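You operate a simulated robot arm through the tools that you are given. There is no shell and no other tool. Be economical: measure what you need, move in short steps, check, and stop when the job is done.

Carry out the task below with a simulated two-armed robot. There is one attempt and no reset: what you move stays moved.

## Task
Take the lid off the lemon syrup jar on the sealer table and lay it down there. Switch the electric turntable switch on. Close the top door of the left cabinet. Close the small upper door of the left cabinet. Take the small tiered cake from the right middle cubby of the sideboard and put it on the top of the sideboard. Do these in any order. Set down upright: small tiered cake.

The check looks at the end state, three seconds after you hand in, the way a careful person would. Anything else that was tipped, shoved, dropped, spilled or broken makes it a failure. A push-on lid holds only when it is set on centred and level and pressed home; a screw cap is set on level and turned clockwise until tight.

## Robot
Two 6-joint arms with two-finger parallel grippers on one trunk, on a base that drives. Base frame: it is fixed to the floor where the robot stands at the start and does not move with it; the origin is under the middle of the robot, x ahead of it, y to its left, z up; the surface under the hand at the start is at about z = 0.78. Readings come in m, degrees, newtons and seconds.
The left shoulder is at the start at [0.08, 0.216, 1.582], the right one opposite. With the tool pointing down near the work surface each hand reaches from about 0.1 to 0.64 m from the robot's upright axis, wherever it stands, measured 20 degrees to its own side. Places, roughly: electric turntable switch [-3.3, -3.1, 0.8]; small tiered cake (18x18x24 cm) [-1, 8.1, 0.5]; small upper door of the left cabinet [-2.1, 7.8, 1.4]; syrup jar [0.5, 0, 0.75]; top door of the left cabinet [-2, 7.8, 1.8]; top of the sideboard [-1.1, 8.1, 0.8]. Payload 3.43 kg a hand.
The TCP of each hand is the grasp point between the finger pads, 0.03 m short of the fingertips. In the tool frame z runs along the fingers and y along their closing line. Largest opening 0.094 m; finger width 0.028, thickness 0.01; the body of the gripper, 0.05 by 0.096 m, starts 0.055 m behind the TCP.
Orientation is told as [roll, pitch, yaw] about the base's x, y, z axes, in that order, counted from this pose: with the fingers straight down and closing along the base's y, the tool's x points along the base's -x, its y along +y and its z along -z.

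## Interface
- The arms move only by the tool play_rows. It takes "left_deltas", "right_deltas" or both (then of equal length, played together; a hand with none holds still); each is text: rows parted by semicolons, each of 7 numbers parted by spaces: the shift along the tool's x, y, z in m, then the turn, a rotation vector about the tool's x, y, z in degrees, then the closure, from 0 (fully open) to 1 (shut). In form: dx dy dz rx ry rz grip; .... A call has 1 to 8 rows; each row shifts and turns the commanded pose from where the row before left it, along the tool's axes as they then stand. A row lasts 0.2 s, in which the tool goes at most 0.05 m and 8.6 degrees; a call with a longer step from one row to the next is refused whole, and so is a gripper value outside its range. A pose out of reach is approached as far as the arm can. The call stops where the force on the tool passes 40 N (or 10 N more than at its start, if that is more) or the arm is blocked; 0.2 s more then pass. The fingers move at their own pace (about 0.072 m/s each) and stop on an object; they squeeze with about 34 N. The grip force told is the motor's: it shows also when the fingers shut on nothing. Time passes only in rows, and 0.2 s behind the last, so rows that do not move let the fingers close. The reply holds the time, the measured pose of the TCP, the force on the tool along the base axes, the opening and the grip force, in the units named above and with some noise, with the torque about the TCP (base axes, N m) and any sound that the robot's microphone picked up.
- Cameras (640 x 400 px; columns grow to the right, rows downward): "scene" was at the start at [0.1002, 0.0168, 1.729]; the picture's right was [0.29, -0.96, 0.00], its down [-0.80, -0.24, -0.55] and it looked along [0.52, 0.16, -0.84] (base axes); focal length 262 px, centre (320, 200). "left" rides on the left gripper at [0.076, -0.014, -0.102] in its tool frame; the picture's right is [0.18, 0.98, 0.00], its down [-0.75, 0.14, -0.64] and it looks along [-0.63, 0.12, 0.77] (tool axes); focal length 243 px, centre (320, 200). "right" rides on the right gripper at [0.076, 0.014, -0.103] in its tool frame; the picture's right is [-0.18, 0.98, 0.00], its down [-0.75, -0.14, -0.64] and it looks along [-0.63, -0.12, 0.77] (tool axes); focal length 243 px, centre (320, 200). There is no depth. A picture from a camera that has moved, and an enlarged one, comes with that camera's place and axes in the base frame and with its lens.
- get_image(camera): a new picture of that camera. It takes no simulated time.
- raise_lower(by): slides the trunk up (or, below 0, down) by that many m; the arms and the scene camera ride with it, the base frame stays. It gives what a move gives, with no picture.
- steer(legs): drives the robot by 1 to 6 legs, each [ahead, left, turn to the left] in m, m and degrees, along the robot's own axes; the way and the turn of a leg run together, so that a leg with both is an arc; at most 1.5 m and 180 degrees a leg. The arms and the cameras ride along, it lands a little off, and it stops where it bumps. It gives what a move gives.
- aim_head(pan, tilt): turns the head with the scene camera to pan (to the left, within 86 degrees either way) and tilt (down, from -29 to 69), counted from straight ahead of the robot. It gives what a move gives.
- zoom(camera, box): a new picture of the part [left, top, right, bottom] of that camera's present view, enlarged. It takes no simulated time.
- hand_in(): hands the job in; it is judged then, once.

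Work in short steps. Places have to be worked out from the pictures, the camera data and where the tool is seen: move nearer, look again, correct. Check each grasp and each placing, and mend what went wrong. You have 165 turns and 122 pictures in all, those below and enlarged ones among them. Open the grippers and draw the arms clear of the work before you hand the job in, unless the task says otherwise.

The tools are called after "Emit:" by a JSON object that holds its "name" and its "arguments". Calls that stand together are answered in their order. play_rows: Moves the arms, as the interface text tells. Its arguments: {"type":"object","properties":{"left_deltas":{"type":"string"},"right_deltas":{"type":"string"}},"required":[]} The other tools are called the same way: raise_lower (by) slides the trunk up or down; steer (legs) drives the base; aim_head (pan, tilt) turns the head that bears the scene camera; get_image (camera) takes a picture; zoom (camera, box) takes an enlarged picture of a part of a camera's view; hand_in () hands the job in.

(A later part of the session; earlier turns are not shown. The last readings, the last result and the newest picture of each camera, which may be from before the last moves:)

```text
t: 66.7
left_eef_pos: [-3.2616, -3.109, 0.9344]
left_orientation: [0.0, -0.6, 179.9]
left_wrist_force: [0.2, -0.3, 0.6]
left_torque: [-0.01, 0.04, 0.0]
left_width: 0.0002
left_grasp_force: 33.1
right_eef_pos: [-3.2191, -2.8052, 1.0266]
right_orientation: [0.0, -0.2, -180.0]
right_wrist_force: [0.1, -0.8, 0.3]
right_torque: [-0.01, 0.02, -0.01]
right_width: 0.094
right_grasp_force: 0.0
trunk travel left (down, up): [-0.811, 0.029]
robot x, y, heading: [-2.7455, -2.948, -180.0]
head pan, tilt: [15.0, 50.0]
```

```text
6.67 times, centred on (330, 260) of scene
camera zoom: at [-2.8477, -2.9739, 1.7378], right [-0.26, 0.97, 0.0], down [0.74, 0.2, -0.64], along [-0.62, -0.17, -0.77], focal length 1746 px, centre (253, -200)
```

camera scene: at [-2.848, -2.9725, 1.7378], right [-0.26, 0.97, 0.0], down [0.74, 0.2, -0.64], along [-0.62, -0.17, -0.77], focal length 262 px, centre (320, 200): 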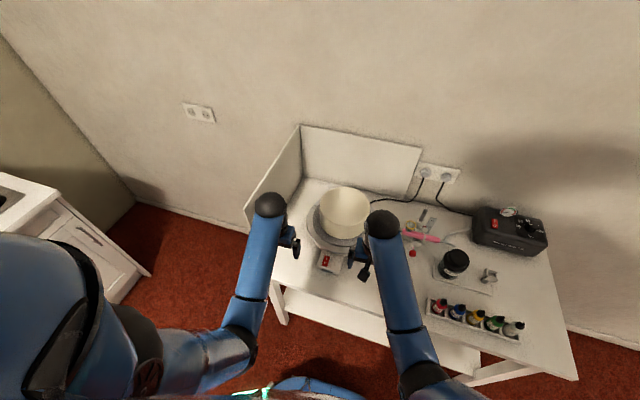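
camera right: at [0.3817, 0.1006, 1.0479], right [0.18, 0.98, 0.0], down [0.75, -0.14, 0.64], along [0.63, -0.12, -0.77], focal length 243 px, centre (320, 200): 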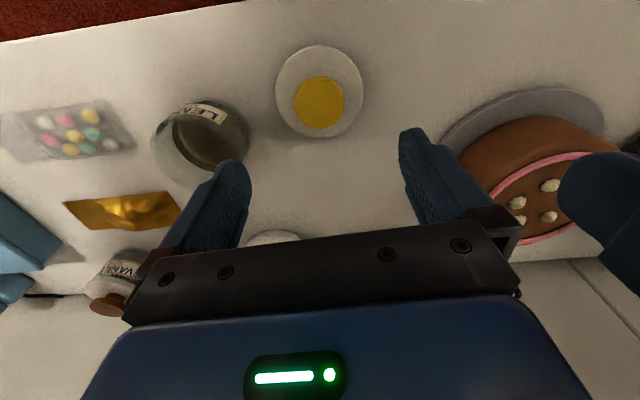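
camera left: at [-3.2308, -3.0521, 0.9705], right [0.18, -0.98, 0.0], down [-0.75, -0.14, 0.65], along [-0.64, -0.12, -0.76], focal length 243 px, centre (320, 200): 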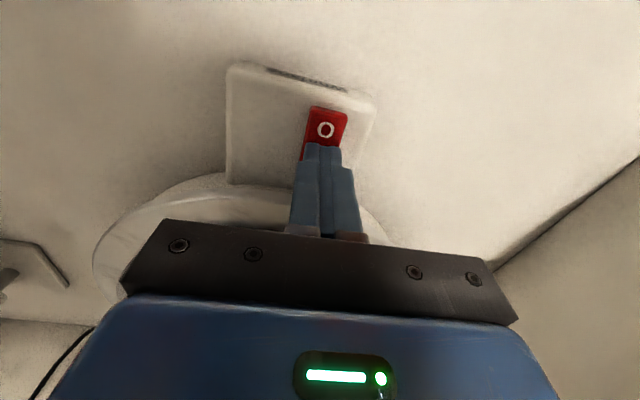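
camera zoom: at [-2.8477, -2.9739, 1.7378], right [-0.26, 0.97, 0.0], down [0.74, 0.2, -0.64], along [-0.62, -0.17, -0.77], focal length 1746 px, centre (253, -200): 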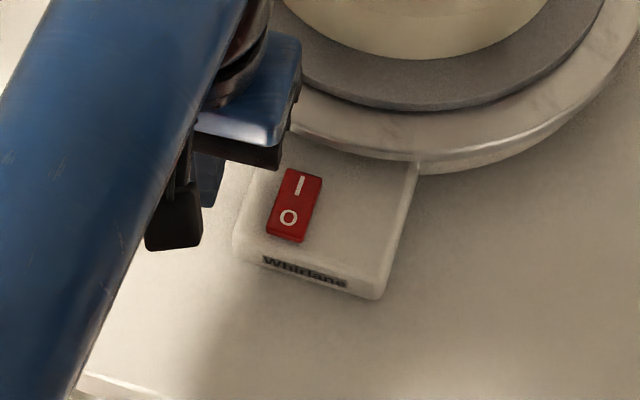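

I zoom closer on the rocker from both cameras to judge which end is down.

Emit:
{"name": "zoom", "arguments": {"camera": "left", "box": [235, 105, 305, 185]}}

Emit:
{"name": "zoom", "arguments": {"camera": "scene", "box": [312, 248, 342, 272]}}

```text
5.00 times, centred on (270, 145) of left
camera zoom: at [-3.1846, -3.0943, 1.0353], right [0.18, -0.98, 0.0], down [-0.75, -0.14, 0.65], along [-0.64, -0.12, -0.76], focal length 1213 px, centre (570, 475)
```

zoom: 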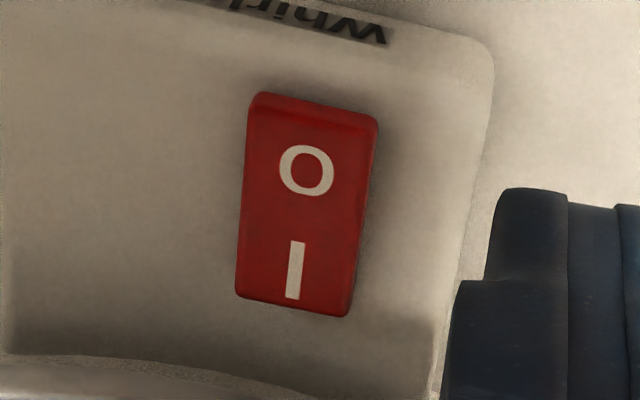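

```text
16.00 times, centred on (327, 260) of scene
camera zoom: at [-2.8477, -2.9739, 1.7378], right [-0.26, 0.97, 0.0], down [0.74, 0.2, -0.64], along [-0.62, -0.17, -0.77], focal length 4190 px, centre (208, -760)
```

zoom: 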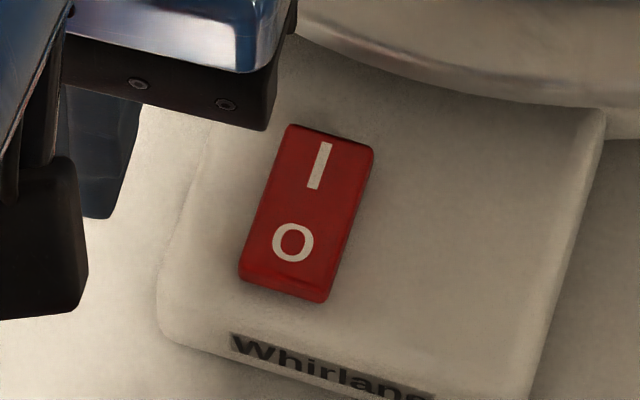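

The rocker may or may not have flipped: no click was heard and the sideways force suggests I hit the turntable rim. I press again with the hand tilted 25° back, so only the near fingertip edge lands on the "I" end, clear of the rim.

Emit:
{"name": "play_rows", "arguments": {"left_deltas": "-0.02 -0.021 0 0 0 0 1; -0.0195 -0.021 0 0 0 0 1; 0 0 0 0 -8.33 0 1; 0 0 0 0 -8.33 0 1; 0 0 0 0 -8.33 0 1; 0.0127 0 0.0272 0 0 0 1; 0.0063 0 0.0136 0 0 0 1; 0 0 0 0 0 0 1"}}

Emit:
{"name": "get_image", "arguments": {"camera": "left"}}

Emit:
{"name": "zoom", "arguments": {"camera": "scene", "box": [285, 220, 375, 280]}}

```text
t: 68.5
left_eef_pos: [-3.2981, -3.0666, 0.8928]
left_orientation: [0.1, -25.7, 179.9]
left_wrist_force: [-0.2, 0.3, -0.5]
left_torque: [-0.01, 0.01, 0.02]
left_width: 0.0
left_grasp_force: 32.7
right_eef_pos: [-3.2175, -2.8042, 1.0262]
right_orientation: [0.1, -0.4, -179.9]
right_wrist_force: [-0.7, -0.1, -0.7]
right_torque: [-0.02, 0.02, -0.01]
right_width: 0.0941
right_grasp_force: 0.0
trunk travel left (down, up): [-0.811, 0.029]
robot x, y, heading: [-2.7452, -2.9468, -180.0]
head pan, tilt: [15.0, 50.0]
```

```text
86 pictures are left
camera left: at [-3.1864, -3.0505, 0.9507], right [0.17, -0.98, -0.08], down [-0.4, -0.14, 0.91], along [-0.9, -0.12, -0.42], focal length 243 px, centre (320, 200)
```

left: 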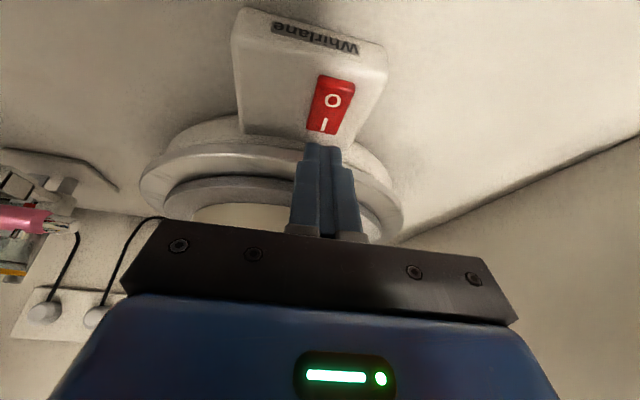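

```text
6.67 times, centred on (330, 250) of scene
camera zoom: at [-2.847, -2.9725, 1.7378], right [-0.26, 0.97, 0.0], down [0.74, 0.2, -0.64], along [-0.62, -0.17, -0.77], focal length 1746 px, centre (253, -133)
```

zoom: 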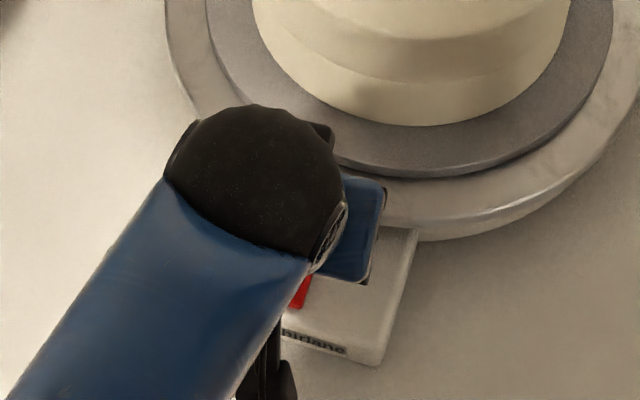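

Emit:
{"name": "zoom", "arguments": {"camera": "left", "box": [290, 60, 370, 150]}}

```text
4.44 times, centred on (330, 105) of left
camera zoom: at [-3.1864, -3.0505, 0.9507], right [0.17, -0.98, -0.08], down [-0.4, -0.14, 0.91], along [-0.9, -0.12, -0.42], focal length 1078 px, centre (276, 622)
```

zoom: 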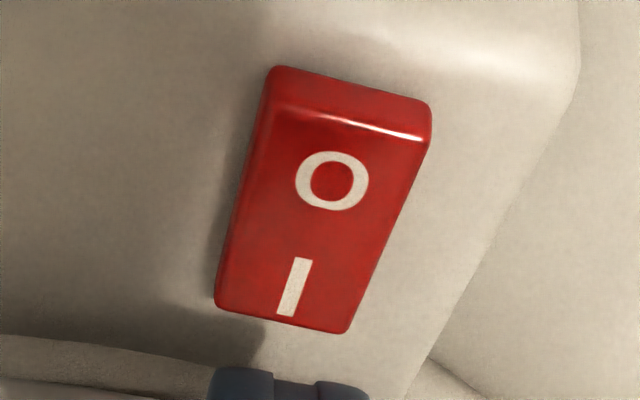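

The "O" end looks raised and "I" sunk, so it seems on. A second gentle press at the "I" end confirms it harmlessly.

Emit:
{"name": "play_rows", "arguments": {"left_deltas": "0.0027 0 0.0069 0 0 0 1; 0.0017 0 0.0036 0 0 0 1; 0.0017 0 0.0036 0 0 0 1; 0.0017 0 0.0036 0 0 0 1; 0.0017 0 0.0036 0 0 0 1; 0.0017 0 0.0036 0 0 0 1"}}

Emit:
{"name": "get_image", "arguments": {"camera": "left"}}

```text
t: 69.9
left_eef_pos: [-3.304, -3.0648, 0.8728]
left_orientation: [0.1, -26.7, -179.9]
left_wrist_force: [18.4, -1.9, 28.7]
left_torque: [-0.09, -0.63, -0.18]
left_width: 0.0
left_grasp_force: 32.8
right_eef_pos: [-3.2143, -2.805, 1.0274]
right_orientation: [0.1, -0.4, -179.9]
right_wrist_force: [0.1, 0.6, 0.0]
right_torque: [0.0, -0.02, 0.0]
right_width: 0.0938
right_grasp_force: 0.1
trunk travel left (down, up): [-0.811, 0.029]
robot x, y, heading: [-2.7423, -2.9484, -180.0]
head pan, tilt: [15.0, 50.0]
stopped in row 6 (left hand): the force on the tool passed its limit at 41 N (the readings are from after the stop); the commanded pose is now the measured one
```

```text
83 pictures are left
camera left: at [-3.1906, -3.0493, 0.9285], right [0.17, -0.98, -0.08], down [-0.39, -0.14, 0.91], along [-0.91, -0.12, -0.4], focal length 243 px, centre (320, 200)
```

left: 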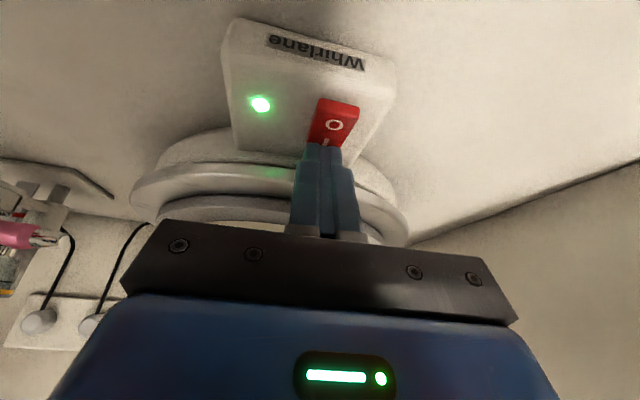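

A green lamp lit up — now it switched on. I withdraw straight up and check it stays lit.

Emit:
{"name": "play_rows", "arguments": {"left_deltas": "-0.008 0 -0.018 0 0 0 1; -0.012 0 -0.027 0 0 0 1; -0.015 0 -0.03 0 0 0 1; 0.03 0.03 0 0 0 0 1; 0 0 0 0 8.5 0 1; 0 0 0 0 8.5 0 1; 0 0 0 0 8.5 0 1"}}

Emit:
{"name": "zoom", "arguments": {"camera": "scene", "box": [265, 190, 415, 290]}}

```text
t: 71.5
left_eef_pos: [-3.2766, -3.0967, 0.9373]
left_orientation: [0.0, -0.5, -180.0]
left_wrist_force: [0.2, -0.1, 0.8]
left_torque: [-0.03, 0.02, -0.01]
left_width: 0.0
left_grasp_force: 33.4
right_eef_pos: [-3.2198, -2.8043, 1.0262]
right_orientation: [0.2, -0.4, -179.9]
right_wrist_force: [-1.4, -0.6, 0.4]
right_torque: [0.03, -0.01, 0.02]
right_width: 0.094
right_grasp_force: 0.0
trunk travel left (down, up): [-0.811, 0.029]
robot x, y, heading: [-2.7437, -2.9473, -180.1]
head pan, tilt: [15.0, 50.0]
```

```text
4.00 times, centred on (340, 240) of scene
camera zoom: at [-2.8487, -2.9729, 1.7377], right [-0.26, 0.97, 0.0], down [0.74, 0.2, -0.64], along [-0.62, -0.17, -0.77], focal length 1048 px, centre (240, 40)
```

zoom: 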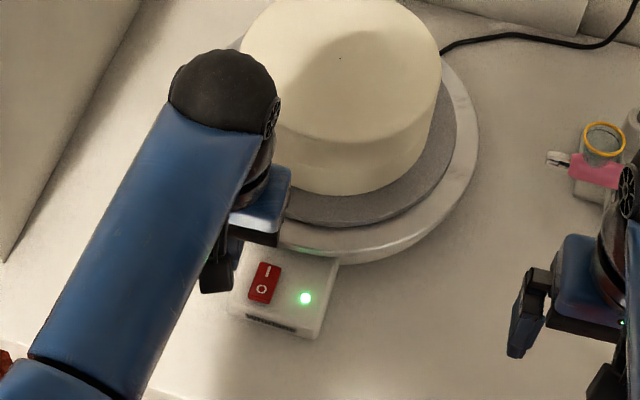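

The switch is on with its lamp lit. I raise the left hand, and drive back through the aisle and turn north.

Emit:
{"name": "play_rows", "arguments": {"left_deltas": "0.02 0.02 -0.02 0 0 0 1; 0.02 0.03 -0.02 0 0 0 1; 0.02 0.03 -0.02 0 0 0 0.5; 0 0 -0.02 0 0 0 0"}}

Emit:
{"name": "steer", "arguments": {"legs": [[0, -0.72, 0], [-1.2, 0, 0], [-1.22, 0, 0], [0, 0, -90]]}}

Emit:
{"name": "aim_head", "arguments": {"pan": 0, "tilt": 30}}

Emit:
{"name": "get_image", "arguments": {"camera": "scene"}}

```text
t: 72.5
left_eef_pos: [-3.2142, -3.1734, 1.0185]
left_orientation: [0.0, -0.9, -180.0]
left_wrist_force: [0.0, 0.4, -0.1]
left_torque: [0.0, 0.02, 0.0]
left_width: 0.0801
left_grasp_force: 0.1
right_eef_pos: [-3.218, -2.8051, 1.0257]
right_orientation: [0.0, -0.3, -179.9]
right_wrist_force: [0.6, -1.0, 0.1]
right_torque: [-0.01, 0.02, 0.01]
right_width: 0.0941
right_grasp_force: 0.0
trunk travel left (down, up): [-0.811, 0.029]
robot x, y, heading: [-2.7474, -2.9495, -179.7]
head pan, tilt: [15.0, 50.0]
```

```text
t: 91.9
left_eef_pos: [-0.4755, -1.7761, 1.0184]
left_orientation: [0.0, -0.7, 85.5]
left_wrist_force: [-0.4, 0.2, -0.2]
left_torque: [-0.01, 0.0, -0.02]
left_width: 0.0938
left_grasp_force: 0.0
right_eef_pos: [-0.1081, -1.8025, 1.0265]
right_orientation: [0.1, -0.5, 85.4]
right_wrist_force: [0.3, -0.4, -0.2]
right_torque: [-0.01, 0.01, 0.02]
right_width: 0.0943
right_grasp_force: 0.1
trunk travel left (down, up): [-0.811, 0.029]
robot x, y, heading: [-0.2896, -2.2585, 85.1]
head pan, tilt: [15.0, 50.0]
```

```text
t: 92.8
left_eef_pos: [-0.4746, -1.777, 1.0181]
left_orientation: [0.0, -0.8, 85.4]
left_wrist_force: [-0.1, 1.0, 0.0]
left_torque: [0.0, -0.01, -0.02]
left_width: 0.094
left_grasp_force: 0.1
right_eef_pos: [-0.1074, -1.8029, 1.0264]
right_orientation: [0.1, -0.4, 85.4]
right_wrist_force: [-0.2, -0.7, 0.1]
right_torque: [0.02, -0.02, 0.0]
right_width: 0.0938
right_grasp_force: 0.0
trunk travel left (down, up): [-0.811, 0.029]
robot x, y, heading: [-0.2896, -2.2627, 85.4]
head pan, tilt: [0.0, 30.0]
```

```text
81 pictures are left
camera scene: at [-0.277, -2.1454, 1.7673], right [1.0, -0.08, 0.0], down [-0.04, -0.5, -0.87], along [0.07, 0.86, -0.5], focal length 262 px, centre (320, 200)
```

scene: 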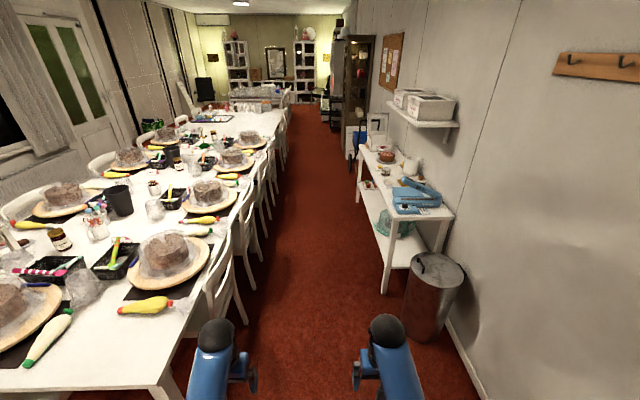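

The aisle northward is clear between chairs (x ≈ -0.7) and the sealer table (x ≈ 0.33). I straighten up, keep to x ≈ -0.19 and drive north.

Emit:
{"name": "steer", "arguments": {"legs": [[0, 0, 4.8], [0, -0.1, 0], [1.4, 0, 0], [1.4, 0, 0]]}}

Emit:
{"name": "get_image", "arguments": {"camera": "scene"}}

```text
t: 107.5
left_eef_pos: [-0.5149, 0.9843, 1.018]
left_orientation: [0.0, -0.9, 91.7]
left_wrist_force: [0.7, -0.4, -0.2]
left_torque: [0.0, 0.01, 0.0]
left_width: 0.0938
left_grasp_force: 0.0
right_eef_pos: [-0.1459, 0.9977, 1.0271]
right_orientation: [0.1, -0.4, 91.7]
right_wrist_force: [-0.4, -0.1, 0.3]
right_torque: [-0.01, 0.0, -0.02]
right_width: 0.0938
right_grasp_force: 0.1
trunk travel left (down, up): [-0.811, 0.029]
robot x, y, heading: [-0.2774, 0.5226, 91.9]
head pan, tilt: [0.0, 30.0]
```

```text
80 pictures are left
camera scene: at [-0.2777, 0.6386, 1.7674], right [1.0, 0.03, 0.0], down [0.02, -0.5, -0.87], along [-0.03, 0.87, -0.5], focal length 262 px, centre (320, 200)
```

scene: 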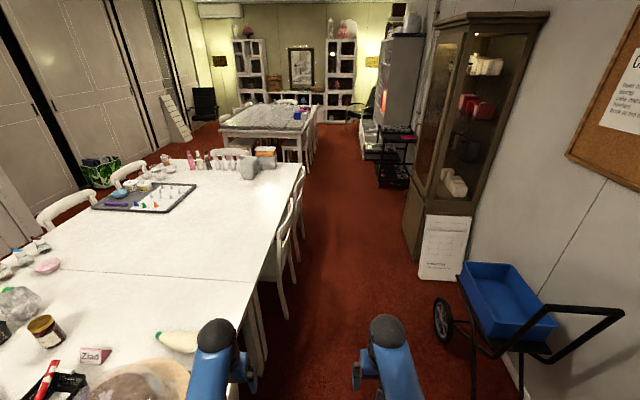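

I straighten, go ahead a little past the sealer table, shift right to x ≈ -0.02 (chairs at -0.57, trolley and cabinet at ≈ 0.56) and drive on.

Emit:
{"name": "steer", "arguments": {"legs": [[0, 0, -1.9], [0.45, 0, 0], [0, -0.26, 0], [1.3, 0, 0], [1.3, 0, 0]]}}

Emit:
{"name": "get_image", "arguments": {"camera": "scene"}}

```text
t: 124.1
left_eef_pos: [-0.2698, 3.9976, 1.0187]
left_orientation: [-0.1, -1.0, 91.6]
left_wrist_force: [-0.2, 0.1, -0.1]
left_torque: [0.0, 0.02, -0.01]
left_width: 0.0938
left_grasp_force: 0.0
right_eef_pos: [0.0991, 4.013, 1.0263]
right_orientation: [0.1, -0.4, 91.8]
right_wrist_force: [0.5, 0.6, -0.4]
right_torque: [0.01, -0.01, 0.03]
right_width: 0.0943
right_grasp_force: 0.0
trunk travel left (down, up): [-0.811, 0.029]
robot x, y, heading: [-0.0322, 3.538, 91.9]
head pan, tilt: [0.0, 30.0]
```

```text
79 pictures are left
camera scene: at [-0.0335, 3.6525, 1.7674], right [1.0, 0.03, 0.0], down [0.01, -0.5, -0.87], along [-0.03, 0.87, -0.5], focal length 262 px, centre (320, 200)
```

scene: 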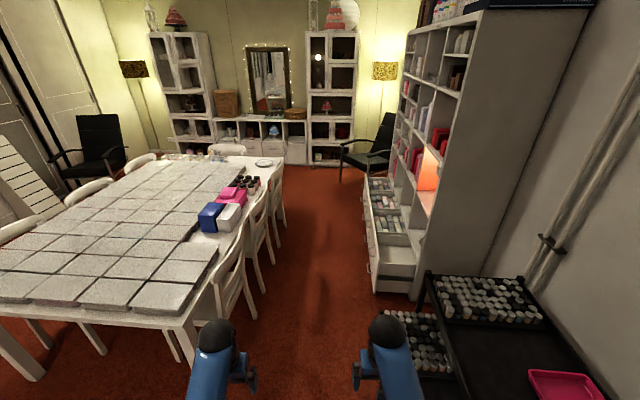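

Emit:
{"name": "zoom", "arguments": {"camera": "scene", "box": [230, 120, 450, 330]}}

Emit:
{"name": "zoom", "arguments": {"camera": "scene", "box": [110, 0, 410, 190]}}

```text
1.90 times, centred on (340, 225) of scene
camera zoom: at [-0.0335, 3.6525, 1.7674], right [1.0, 0.03, 0.0], down [0.01, -0.5, -0.87], along [-0.03, 0.87, -0.5], focal length 499 px, centre (282, 152)
```

zoom: 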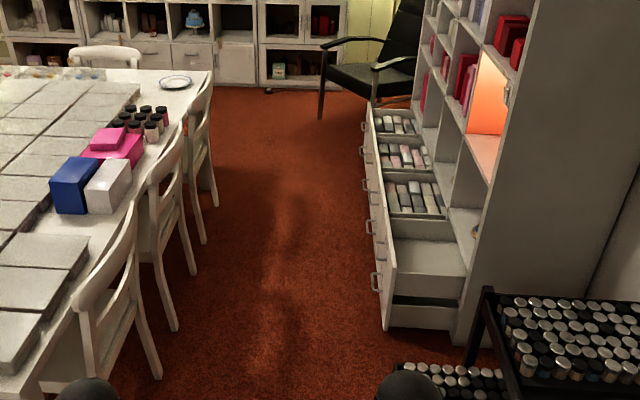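

```text
2.11 times, centred on (260, 95) of scene
camera zoom: at [-0.0335, 3.6525, 1.7674], right [1.0, 0.03, 0.0], down [0.01, -0.5, -0.87], along [-0.03, 0.87, -0.5], focal length 551 px, centre (446, 421)
```

zoom: 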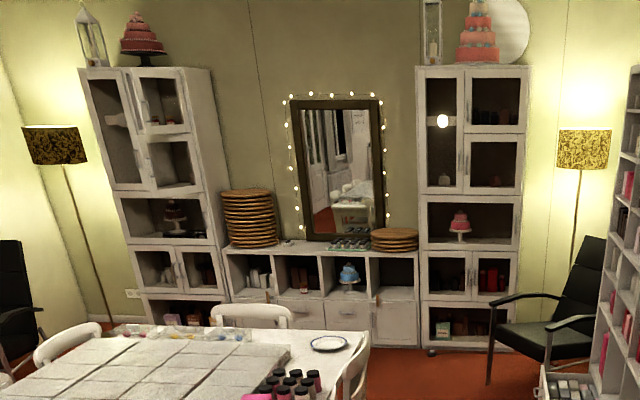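

Target layout: left cabinet with open doors, blue tiered cake in the third cubby. I keep to x ≈ -0.12 (chairs -0.55, open drawers 0.30) and drive north 2.9 m.

Emit:
{"name": "steer", "arguments": {"legs": [[0, 0, -2.2], [0, 0.09, 0], [1.45, 0, 0], [1.45, 0, 0]]}}

Emit:
{"name": "aim_head", "arguments": {"pan": 35, "tilt": 25}}

Emit:
{"name": "get_image", "arguments": {"camera": "scene"}}

```text
t: 139.3
left_eef_pos: [-0.3292, 6.937, 1.0199]
left_orientation: [0.1, -0.7, 89.1]
left_wrist_force: [0.5, 0.5, -0.3]
left_torque: [0.01, 0.0, 0.06]
left_width: 0.0939
left_grasp_force: 0.1
right_eef_pos: [0.0398, 6.9339, 1.0267]
right_orientation: [0.0, -0.4, 89.2]
right_wrist_force: [-0.8, 0.5, 0.1]
right_torque: [0.0, 0.01, -0.02]
right_width: 0.094
right_grasp_force: 0.1
trunk travel left (down, up): [-0.811, 0.029]
robot x, y, heading: [-0.1139, 6.4674, 89.4]
head pan, tilt: [0.0, 30.0]
```

```text
t: 140.4
left_eef_pos: [-0.3293, 6.937, 1.0175]
left_orientation: [0.0, -0.7, 89.1]
left_wrist_force: [-0.4, 0.5, 0.4]
left_torque: [-0.02, 0.01, -0.02]
left_width: 0.0939
left_grasp_force: 0.1
right_eef_pos: [0.0393, 6.9347, 1.026]
right_orientation: [0.1, -0.4, 89.2]
right_wrist_force: [0.8, 0.2, 0.4]
right_torque: [0.0, -0.01, 0.03]
right_width: 0.0937
right_grasp_force: 0.1
trunk travel left (down, up): [-0.811, 0.029]
robot x, y, heading: [-0.111, 6.461, 89.0]
head pan, tilt: [35.0, 25.0]
```

```text
76 pictures are left
camera scene: at [-0.1605, 6.5674, 1.7753], right [0.83, 0.56, 0.0], down [0.24, -0.35, -0.91], along [-0.51, 0.75, -0.42], focal length 262 px, centre (320, 200)
```

scene: 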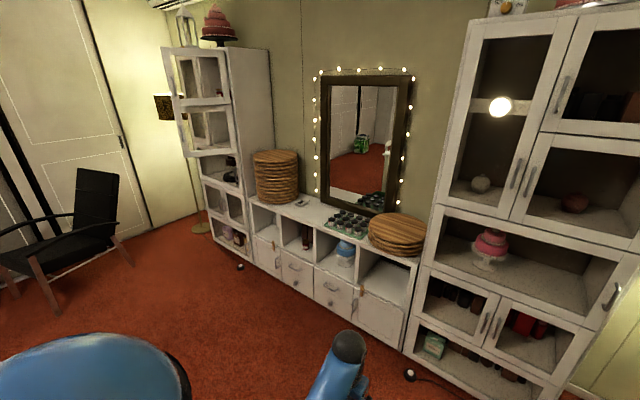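

Emit:
{"name": "zoom", "arguments": {"camera": "scene", "box": [140, 0, 300, 270]}}

Emit:
{"name": "zoom", "arguments": {"camera": "scene", "box": [240, 140, 450, 350]}}

```text
1.48 times, centred on (220, 135) of scene
camera zoom: at [-0.1605, 6.5674, 1.7753], right [0.83, 0.56, 0.0], down [0.24, -0.35, -0.91], along [-0.51, 0.75, -0.42], focal length 388 px, centre (468, 296)
```

zoom: 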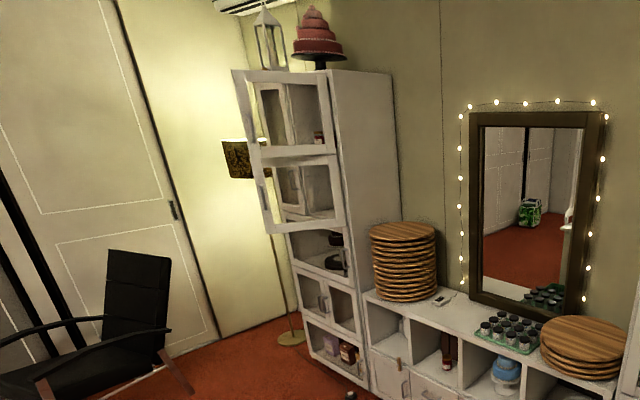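

```text
1.90 times, centred on (345, 245) of scene
camera zoom: at [-0.1605, 6.5674, 1.7753], right [0.83, 0.56, 0.0], down [0.24, -0.35, -0.91], along [-0.51, 0.75, -0.42], focal length 499 px, centre (272, 114)
```

zoom: 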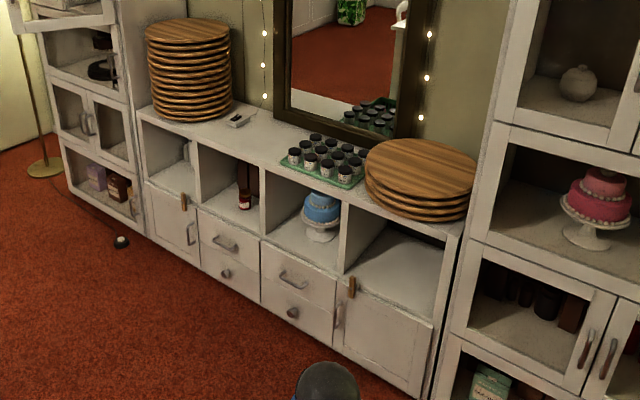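

The open doors are the two right-hinged small ones of the left cabinet's right column. I move ahead to y ≈ 6.95 and strafe left to in front of the sideboard to view both jobs.

Emit:
{"name": "steer", "arguments": {"legs": [[0.48, 0, 1], [0, 0.85, 0]]}}

Emit:
{"name": "aim_head", "arguments": {"pan": 45, "tilt": 15}}

Emit:
{"name": "get_image", "arguments": {"camera": "scene"}}

Emit:
{"name": "aim_head", "arguments": {"pan": 0, "tilt": 45}}

Emit:
{"name": "get_image", "arguments": {"camera": "scene"}}

```text
t: 147.2
left_eef_pos: [-1.1899, 7.3757, 1.0179]
left_orientation: [-0.1, -0.8, 91.3]
left_wrist_force: [0.5, 0.8, 0.0]
left_torque: [-0.01, 0.02, -0.01]
left_width: 0.0939
left_grasp_force: 0.0
right_eef_pos: [-0.8206, 7.3863, 1.0262]
right_orientation: [0.2, -0.3, 91.3]
right_wrist_force: [0.2, -0.7, -0.3]
right_torque: [0.0, 0.01, -0.03]
right_width: 0.0939
right_grasp_force: 0.1
trunk travel left (down, up): [-0.811, 0.029]
robot x, y, heading: [-0.9562, 6.9121, 91.4]
head pan, tilt: [35.0, 25.0]
```

```text
t: 147.9
left_eef_pos: [-1.192, 7.3747, 1.0184]
left_orientation: [0.0, -0.9, 91.3]
left_wrist_force: [0.1, 1.0, -0.1]
left_torque: [0.0, -0.02, 0.04]
left_width: 0.094
left_grasp_force: 0.1
right_eef_pos: [-0.8225, 7.3875, 1.0262]
right_orientation: [0.1, -0.4, 91.3]
right_wrist_force: [-0.5, -0.2, 0.0]
right_torque: [0.0, 0.02, 0.01]
right_width: 0.0939
right_grasp_force: 0.0
trunk travel left (down, up): [-0.811, 0.029]
robot x, y, heading: [-0.9579, 6.9132, 91.3]
head pan, tilt: [45.0, 15.0]
```

```text
73 pictures are left
camera scene: at [-1.0216, 7.0026, 1.7915], right [0.69, 0.72, 0.0], down [0.19, -0.18, -0.97], along [-0.7, 0.67, -0.26], focal length 262 px, centre (320, 200)
```

scene: 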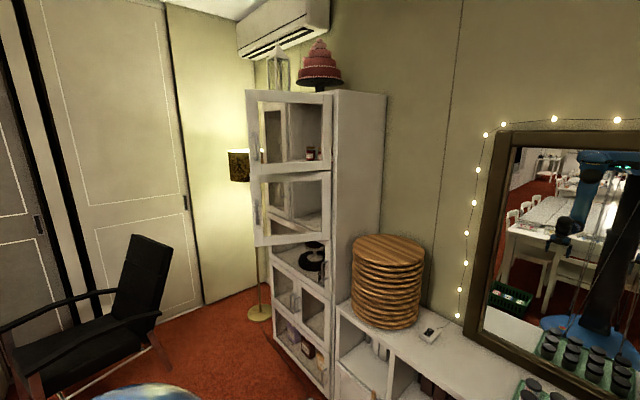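

```text
t: 149.1
left_eef_pos: [-1.192, 7.3743, 1.0189]
left_orientation: [0.0, -0.8, 91.2]
left_wrist_force: [0.7, 0.1, -0.7]
left_torque: [-0.01, -0.02, 0.01]
left_width: 0.0941
left_grasp_force: 0.0
right_eef_pos: [-0.8224, 7.3867, 1.0276]
right_orientation: [0.1, -0.2, 91.3]
right_wrist_force: [-0.5, 0.2, 0.0]
right_torque: [0.0, 0.01, 0.01]
right_width: 0.0939
right_grasp_force: 0.1
trunk travel left (down, up): [-0.811, 0.029]
robot x, y, heading: [-0.958, 6.9092, 91.1]
head pan, tilt: [0.0, 45.0]
```

```text
72 pictures are left
camera scene: at [-0.9563, 7.0194, 1.7447], right [1.0, 0.02, 0.0], down [0.02, -0.71, -0.71], along [-0.02, 0.71, -0.71], focal length 262 px, centre (320, 200)
```

scene: 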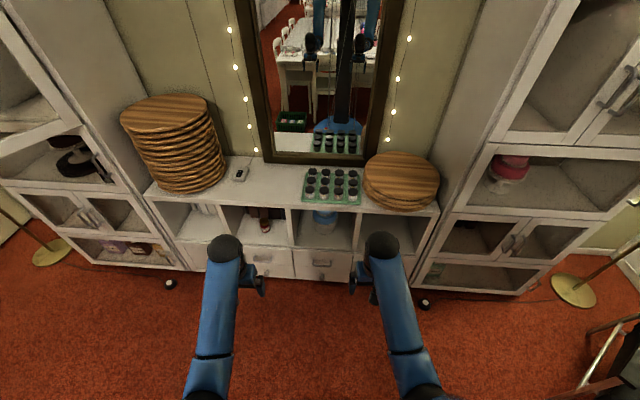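

The two doors are hinged on the cabinet's right edge near (-1.95, 7.95): top one z ≈ 1.6–1.95, lower one z ≈ 1.3–1.6, both standing open toward me. I strafe left in front of them for a better view.

Emit:
{"name": "steer", "arguments": {"legs": [[0.03, 0.68, 0]]}}

Emit:
{"name": "aim_head", "arguments": {"pan": 20, "tilt": 10}}

Emit:
{"name": "get_image", "arguments": {"camera": "scene"}}

```text
t: 150.9
left_eef_pos: [-1.3723, 7.3786, 1.0229]
left_orientation: [0.8, -1.1, 91.0]
left_wrist_force: [0.6, -0.1, 1.2]
left_torque: [-0.02, 0.08, 0.03]
left_width: 0.094
left_grasp_force: 0.0
right_eef_pos: [-1.0029, 7.3878, 1.0238]
right_orientation: [0.7, -0.5, 91.1]
right_wrist_force: [0.8, -0.3, -1.5]
right_torque: [0.01, 0.07, 0.01]
right_width: 0.0943
right_grasp_force: 0.1
trunk travel left (down, up): [-0.811, 0.029]
robot x, y, heading: [-1.1521, 6.9183, 91.2]
head pan, tilt: [0.0, 45.0]
stopped in leg 1: the robot was blocked; the commanded pose is now the measured one
```

```text
t: 151.9
left_eef_pos: [-1.3911, 7.3806, 1.0169]
left_orientation: [-0.2, -0.9, 91.2]
left_wrist_force: [-0.2, 1.2, 0.0]
left_torque: [0.02, -0.01, 0.01]
left_width: 0.094
left_grasp_force: 0.1
right_eef_pos: [-1.0234, 7.3905, 1.0265]
right_orientation: [-0.1, -0.3, 91.1]
right_wrist_force: [-0.1, -0.8, 0.5]
right_torque: [-0.01, -0.02, 0.0]
right_width: 0.0944
right_grasp_force: 0.1
trunk travel left (down, up): [-0.811, 0.029]
robot x, y, heading: [-1.1551, 6.9173, 91.2]
head pan, tilt: [20.0, 10.0]
```

```text
71 pictures are left
camera scene: at [-1.1926, 7.0298, 1.7993], right [0.93, 0.36, 0.0], down [0.07, -0.16, -0.98], along [-0.35, 0.92, -0.18], focal length 262 px, centre (320, 200)
```

scene: 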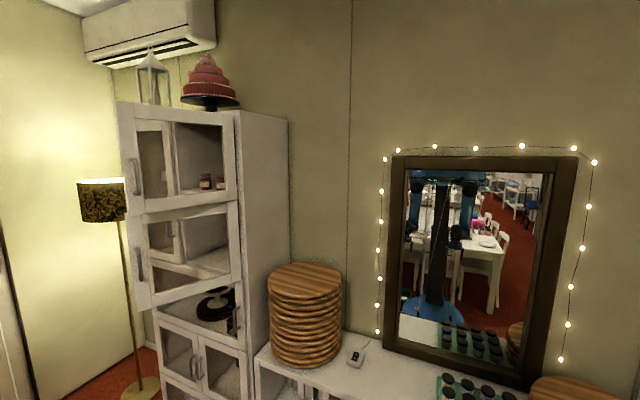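

The base bumped something on its left; I look down that side.

Emit:
{"name": "aim_head", "arguments": {"pan": 80, "tilt": 55}}

Emit:
{"name": "get_image", "arguments": {"camera": "scene"}}

```text
t: 153.2
left_eef_pos: [-1.3894, 7.3795, 1.0181]
left_orientation: [0.0, -0.8, 91.1]
left_wrist_force: [-0.2, 0.8, 0.3]
left_torque: [-0.02, 0.04, 0.01]
left_width: 0.094
left_grasp_force: 0.0
right_eef_pos: [-1.0192, 7.3907, 1.0263]
right_orientation: [0.1, -0.3, 91.2]
right_wrist_force: [0.0, -0.3, 0.4]
right_torque: [0.04, 0.0, 0.02]
right_width: 0.0941
right_grasp_force: 0.1
trunk travel left (down, up): [-0.811, 0.029]
robot x, y, heading: [-1.1501, 6.9175, 90.9]
head pan, tilt: [80.0, 55.0]
```

```text
70 pictures are left
camera scene: at [-1.2242, 6.9531, 1.7313], right [0.15, 0.99, 0.0], down [0.81, -0.13, -0.57], along [-0.57, 0.09, -0.82], focal length 262 px, centre (320, 200)
```

scene: 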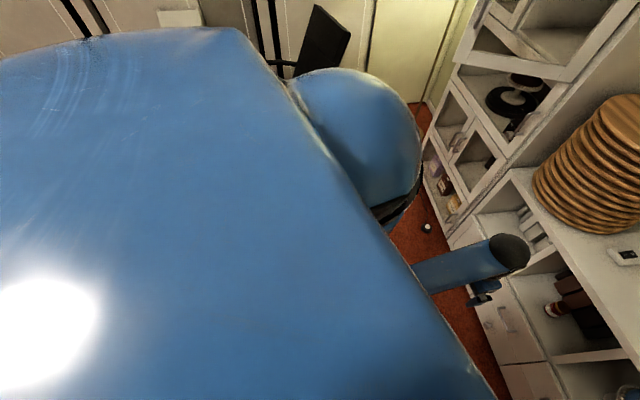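

The view is hidden by the shoulder; likely it is a chair at the table's end. I back off right, go forward 0.27 m to clear it, then strafe left more.

Emit:
{"name": "steer", "arguments": {"legs": [[0, -0.08, 0], [0.27, 0, -1], [0, 0.4, 0]]}}

Emit:
{"name": "aim_head", "arguments": {"pan": 30, "tilt": 10}}

Emit:
{"name": "get_image", "arguments": {"camera": "scene"}}

```text
t: 157.8
left_eef_pos: [-1.687, 7.6534, 1.0196]
left_orientation: [0.2, -0.9, 89.5]
left_wrist_force: [-0.2, -0.8, -0.3]
left_torque: [0.0, 0.01, -0.01]
left_width: 0.0939
left_grasp_force: 0.0
right_eef_pos: [-1.3166, 7.6546, 1.0254]
right_orientation: [0.3, -0.3, 89.6]
right_wrist_force: [0.2, 0.2, -0.7]
right_torque: [0.01, 0.0, 0.0]
right_width: 0.0943
right_grasp_force: 0.1
trunk travel left (down, up): [-0.811, 0.029]
robot x, y, heading: [-1.4701, 7.1824, 89.5]
head pan, tilt: [80.0, 55.0]
```

```text
t: 159.0
left_eef_pos: [-1.6895, 7.6545, 1.0187]
left_orientation: [0.0, -0.8, 89.5]
left_wrist_force: [0.5, 0.7, -0.6]
left_torque: [0.03, -0.01, 0.01]
left_width: 0.0937
left_grasp_force: 0.1
right_eef_pos: [-1.3191, 7.6548, 1.0265]
right_orientation: [0.2, -0.3, 89.5]
right_wrist_force: [0.5, 0.7, 0.2]
right_torque: [-0.01, 0.01, 0.0]
right_width: 0.0942
right_grasp_force: 0.0
trunk travel left (down, up): [-0.811, 0.029]
robot x, y, heading: [-1.4658, 7.1822, 89.5]
head pan, tilt: [30.0, 10.0]
```

```text
69 pictures are left
camera scene: at [-1.5104, 7.2908, 1.7996], right [0.87, 0.5, 0.0], down [0.09, -0.15, -0.98], along [-0.49, 0.86, -0.17], focal length 262 px, centre (320, 200)
```

scene: 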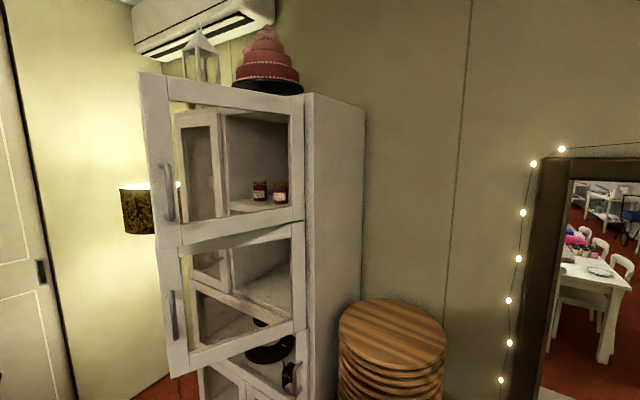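

Combining views: hinge line at ≈ (-1.985, 8.01), free edges at ≈ (-2.21, 7.67), so both doors stand ~56° open; top door z 1.6–1.97, lower 1.17–1.59. I turn the left hand to point forward and raise it, closed as a fist, before moving left.

Emit:
{"name": "play_rows", "arguments": {"left_deltas": "0 0 0 0 -8.2 0 1; -0.004 0 -0.02 0 -8.2 0 1; -0.010 0 -0.035 0 -8.2 0 1; -0.019 0 -0.041 0 -8.2 0 1; -0.024 0 -0.038 0 -8.2 0 1; -0.030 0 -0.034 0 -8.2 0 1; -0.034 0 -0.03 0 -8.2 0 1; -0.038 0 -0.024 0 -8.2 0 1"}}

Emit:
{"name": "play_rows", "arguments": {"left_deltas": "-0.041 0 -0.018 0 -8.2 0 1; -0.043 0 -0.013 0 -8.2 0 1; -0.045 0 -0.006 0 -8 0 1; -0.045 0 0 0 0 0 1; -0.045 0 0 0 0 0 1; -0.045 0 0 0 0 0 1; -0.045 0 0 0 0 0 1; -0.045 0 0 0 0 0 1"}}

Emit:
{"name": "get_image", "arguments": {"camera": "scene"}}

```text
t: 160.8
left_eef_pos: [-1.6879, 7.6939, 1.2787]
left_orientation: [0.0, -66.5, 89.6]
left_wrist_force: [0.6, 0.6, -0.1]
left_torque: [0.0, -0.05, -0.02]
left_width: 0.0001
left_grasp_force: 32.6
left hand out of reach, approached as far as the arm can: row 7, 8
right_eef_pos: [-1.319, 7.6552, 1.0272]
right_orientation: [0.1, -0.3, 89.6]
right_wrist_force: [0.2, -0.2, 0.2]
right_torque: [0.01, 0.01, -0.04]
right_width: 0.0939
right_grasp_force: 0.0
trunk travel left (down, up): [-0.811, 0.029]
robot x, y, heading: [-1.4662, 7.1798, 89.6]
head pan, tilt: [30.0, 10.0]
```

```text
t: 162.6
left_eef_pos: [-1.6903, 7.735, 1.6262]
left_orientation: [-179.1, -89.3, -91.4]
left_wrist_force: [1.0, 0.7, 0.0]
left_torque: [-0.04, -0.01, 0.01]
left_width: 0.0002
left_grasp_force: 33.0
left hand out of reach, approached as far as the arm can: row 1, 2, 3, 4, 5
right_eef_pos: [-1.3189, 7.6537, 1.0266]
right_orientation: [0.2, -0.3, 89.6]
right_wrist_force: [-0.2, -0.3, -0.2]
right_torque: [0.02, 0.03, 0.02]
right_width: 0.0943
right_grasp_force: 0.1
trunk travel left (down, up): [-0.811, 0.029]
robot x, y, heading: [-1.4696, 7.1861, 89.5]
head pan, tilt: [30.0, 10.0]
```

```text
68 pictures are left
camera scene: at [-1.5103, 7.2914, 1.7995], right [0.87, 0.49, 0.0], down [0.09, -0.15, -0.98], along [-0.49, 0.86, -0.17], focal length 262 px, centre (320, 200)
```

scene: 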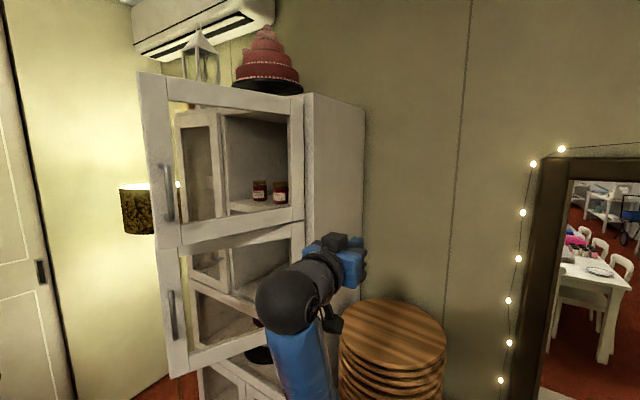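

The hand is high and pointing ahead. I strafe left 0.15 m, then yaw the hand 35° left and lower it to z ≈ 1.577, where the two doors' rails meet, so it can push both.

Emit:
{"name": "steer", "arguments": {"legs": [[0, 0.15, 0.4]]}}

Emit:
{"name": "play_rows", "arguments": {"left_deltas": "0.012 0 0 -8.5 0 0 1; 0.012 0 0 -8.5 0 0 1; 0.012 0 0 -8.5 0 0 1; 0.012 0 0 -8.5 0 0 1; 0 0 0 -1 0 0 1"}}

Emit:
{"name": "get_image", "arguments": {"camera": "scene"}}

Emit:
{"name": "get_image", "arguments": {"camera": "left"}}

```text
t: 163.9
left_eef_pos: [-1.8335, 7.7344, 1.6276]
left_orientation: [166.5, -89.2, -76.6]
left_wrist_force: [-0.2, 0.1, -0.2]
left_torque: [0.02, -0.02, -0.01]
left_width: 0.0003
left_grasp_force: 32.8
right_eef_pos: [-1.4636, 7.655, 1.0255]
right_orientation: [0.3, -0.4, 89.9]
right_wrist_force: [1.3, -0.6, 0.7]
right_torque: [0.01, 0.0, 0.01]
right_width: 0.0941
right_grasp_force: 0.0
trunk travel left (down, up): [-0.811, 0.029]
robot x, y, heading: [-1.6133, 7.182, 90.0]
head pan, tilt: [30.0, 10.0]
```

```text
t: 165.1
left_eef_pos: [-1.8397, 7.7323, 1.5782]
left_orientation: [-149.0, -89.1, -86.2]
left_wrist_force: [0.0, -0.5, 0.0]
left_torque: [-0.02, -0.03, 0.05]
left_width: 0.0
left_grasp_force: 33.0
right_eef_pos: [-1.4669, 7.6555, 1.0266]
right_orientation: [0.1, -0.3, 89.9]
right_wrist_force: [0.2, 0.0, 0.0]
right_torque: [0.0, 0.01, -0.01]
right_width: 0.094
right_grasp_force: 0.0
trunk travel left (down, up): [-0.811, 0.029]
robot x, y, heading: [-1.606, 7.1843, 90.3]
head pan, tilt: [30.0, 10.0]
```

```text
67 pictures are left
camera scene: at [-1.6557, 7.2909, 1.7997], right [0.87, 0.5, 0.0], down [0.09, -0.15, -0.98], along [-0.49, 0.85, -0.17], focal length 262 px, centre (320, 200)
```

scene: 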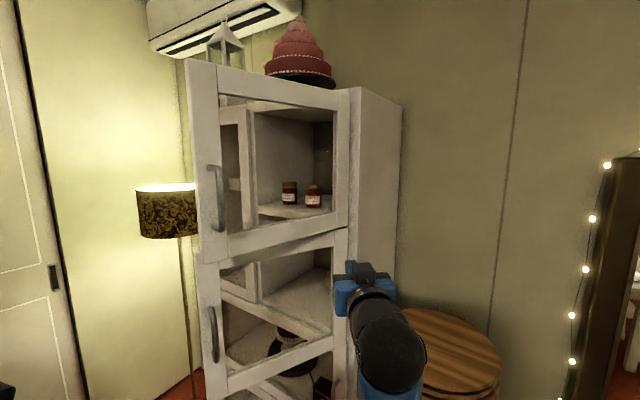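

```text
66 pictures are left
camera left: at [-1.77, 7.659, 1.4998], right [-0.81, -0.56, -0.19], down [0.25, -0.62, 0.74], along [-0.54, 0.55, 0.64], focal length 243 px, centre (320, 200)
```

left: 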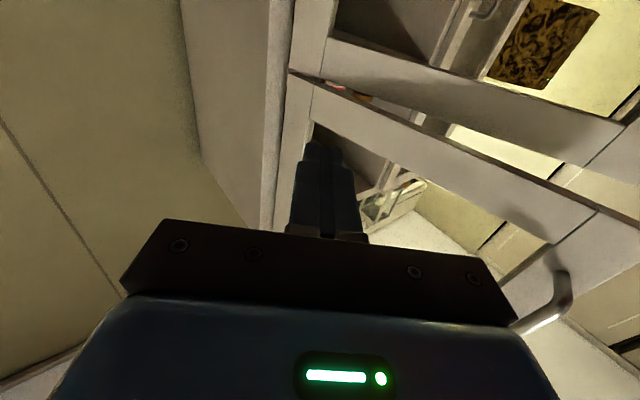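

The top door stands slightly more open than the lower. I now sweep the hand left to the doors' outer faces.

Emit:
{"name": "play_rows", "arguments": {"left_deltas": "0 0.0359 0.0204 0 0 0 1; 0 0.0359 0.0204 0 0 0 1; 0 0.0359 0.0204 0 0 0 1; 0 0.0359 0.0204 0 0 0 1; 0 0.0359 0.0204 0 0 0 1; 0 0.0359 0.0204 0 0 0 1; 0 0.0359 0.0204 0 0 0 1; 0 0 0 0 0 0 1"}}

Emit:
{"name": "get_image", "arguments": {"camera": "scene"}}

Emit:
{"name": "get_image", "arguments": {"camera": "left"}}

```text
t: 166.9
left_eef_pos: [-2.1311, 7.7092, 1.5782]
left_orientation: [-143.0, -89.0, -92.1]
left_wrist_force: [0.6, 0.2, 0.3]
left_torque: [0.0, 0.02, -0.01]
left_width: 0.0
left_grasp_force: 33.1
right_eef_pos: [-1.4692, 7.654, 1.0274]
right_orientation: [0.1, -0.4, 89.7]
right_wrist_force: [0.7, -0.3, -0.2]
right_torque: [-0.02, -0.01, -0.01]
right_width: 0.0941
right_grasp_force: 0.2
trunk travel left (down, up): [-0.811, 0.029]
robot x, y, heading: [-1.6133, 7.1852, 90.0]
head pan, tilt: [30.0, 10.0]
```

```text
65 pictures are left
camera scene: at [-1.6577, 7.2895, 1.7998], right [0.87, 0.5, 0.0], down [0.09, -0.15, -0.98], along [-0.49, 0.85, -0.17], focal length 262 px, centre (320, 200)
```

scene: 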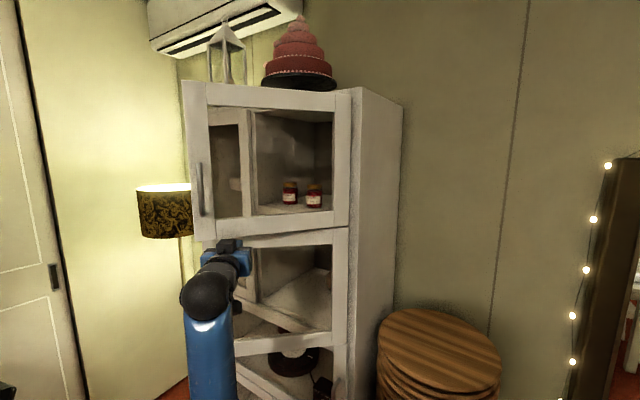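

```text
64 pictures are left
camera left: at [-2.0616, 7.6345, 1.4996], right [-0.81, -0.56, -0.19], down [0.25, -0.62, 0.74], along [-0.54, 0.55, 0.64], focal length 243 px, centre (320, 200)
```

left: 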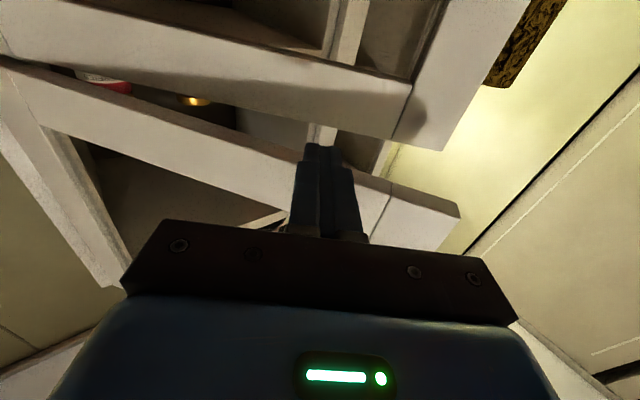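

The fist bears on the top door's bottom rail near its free edge. I follow the closing arc, first half.

Emit:
{"name": "play_rows", "arguments": {"left_deltas": "0 0.0092 0.026 0 0 0 1; 0 0.0092 0.026 0 0 0 1; 0 0.0052 0.0275 0 0 0 1; 0 0.0052 0.0275 0 0 0 1; 0 0 0.028 0 0 0 1; 0 0 0.028 0 0 0 1"}}

Emit:
{"name": "get_image", "arguments": {"camera": "scene"}}

Emit:
{"name": "get_image", "arguments": {"camera": "left"}}

```text
t: 168.3
left_eef_pos: [-2.2436, 7.8281, 1.5791]
left_orientation: [-139.5, -89.3, -95.8]
left_wrist_force: [1.9, 1.8, -4.6]
left_torque: [-0.13, -0.04, -0.06]
left_width: 0.0
left_grasp_force: 32.9
right_eef_pos: [-1.4682, 7.6568, 1.0248]
right_orientation: [0.0, -0.2, 89.9]
right_wrist_force: [-1.8, -0.3, -0.8]
right_torque: [0.0, 0.02, 0.01]
right_width: 0.0939
right_grasp_force: 0.0
trunk travel left (down, up): [-0.811, 0.029]
robot x, y, heading: [-1.6105, 7.1803, 89.9]
head pan, tilt: [30.0, 10.0]
```

```text
63 pictures are left
camera scene: at [-1.6577, 7.2944, 1.7993], right [0.87, 0.5, 0.0], down [0.09, -0.15, -0.98], along [-0.49, 0.85, -0.18], focal length 262 px, centre (320, 200)
```

scene: 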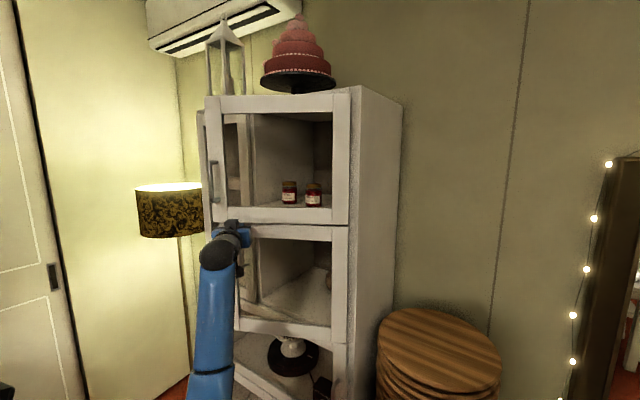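

```text
62 pictures are left
camera left: at [-2.175, 7.754, 1.501], right [-0.81, -0.56, -0.19], down [0.25, -0.62, 0.75], along [-0.54, 0.55, 0.64], focal length 243 px, centre (320, 200)
```

left: 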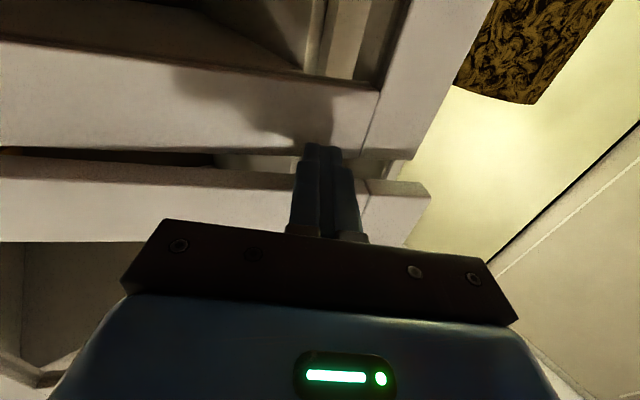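

Both doors swing together. I continue the arc to closed.

Emit:
{"name": "play_rows", "arguments": {"left_deltas": "0 -0.0045 0.0274 0 0 0 1; 0 -0.0045 0.0274 0 0 0 1; 0 -0.0098 0.026 0 0 0 1; 0 -0.0098 0.026 0 0 0 1; 0 -0.007 0.012 0 0 0 1; 0 -0.007 0.012 0 0 0 1"}}

Emit:
{"name": "get_image", "arguments": {"camera": "scene"}}

Emit:
{"name": "get_image", "arguments": {"camera": "left"}}

```text
t: 169.7
left_eef_pos: [-2.2874, 7.9593, 1.5789]
left_orientation: [-124.6, -89.5, -110.6]
left_wrist_force: [1.7, -0.3, -15.9]
left_torque: [-0.34, -0.2, 0.01]
left_width: 0.0001
left_grasp_force: 32.7
right_eef_pos: [-1.4677, 7.6578, 1.0254]
right_orientation: [-0.1, -0.2, 89.9]
right_wrist_force: [-0.4, 0.0, 0.2]
right_torque: [0.05, -0.03, 0.03]
right_width: 0.0942
right_grasp_force: 0.1
trunk travel left (down, up): [-0.811, 0.029]
robot x, y, heading: [-1.6121, 7.1812, 89.8]
head pan, tilt: [30.0, 10.0]
```

```text
61 pictures are left
camera scene: at [-1.6594, 7.2948, 1.7992], right [0.87, 0.5, 0.0], down [0.09, -0.15, -0.98], along [-0.49, 0.85, -0.18], focal length 262 px, centre (320, 200)
```

scene: 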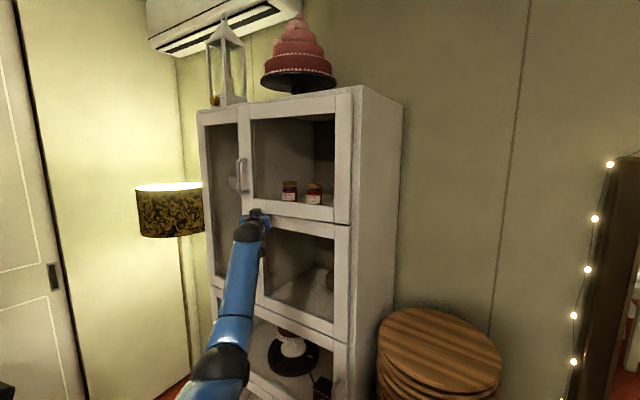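

```text
60 pictures are left
camera left: at [-2.2171, 7.8842, 1.5015], right [-0.81, -0.56, -0.19], down [0.25, -0.61, 0.75], along [-0.54, 0.56, 0.63], focal length 243 px, centre (320, 200)
```

left: 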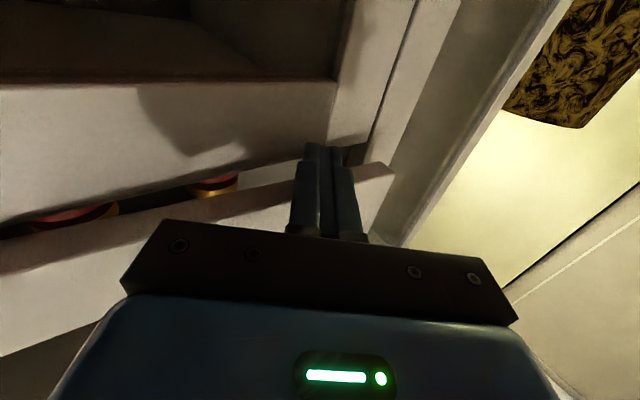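

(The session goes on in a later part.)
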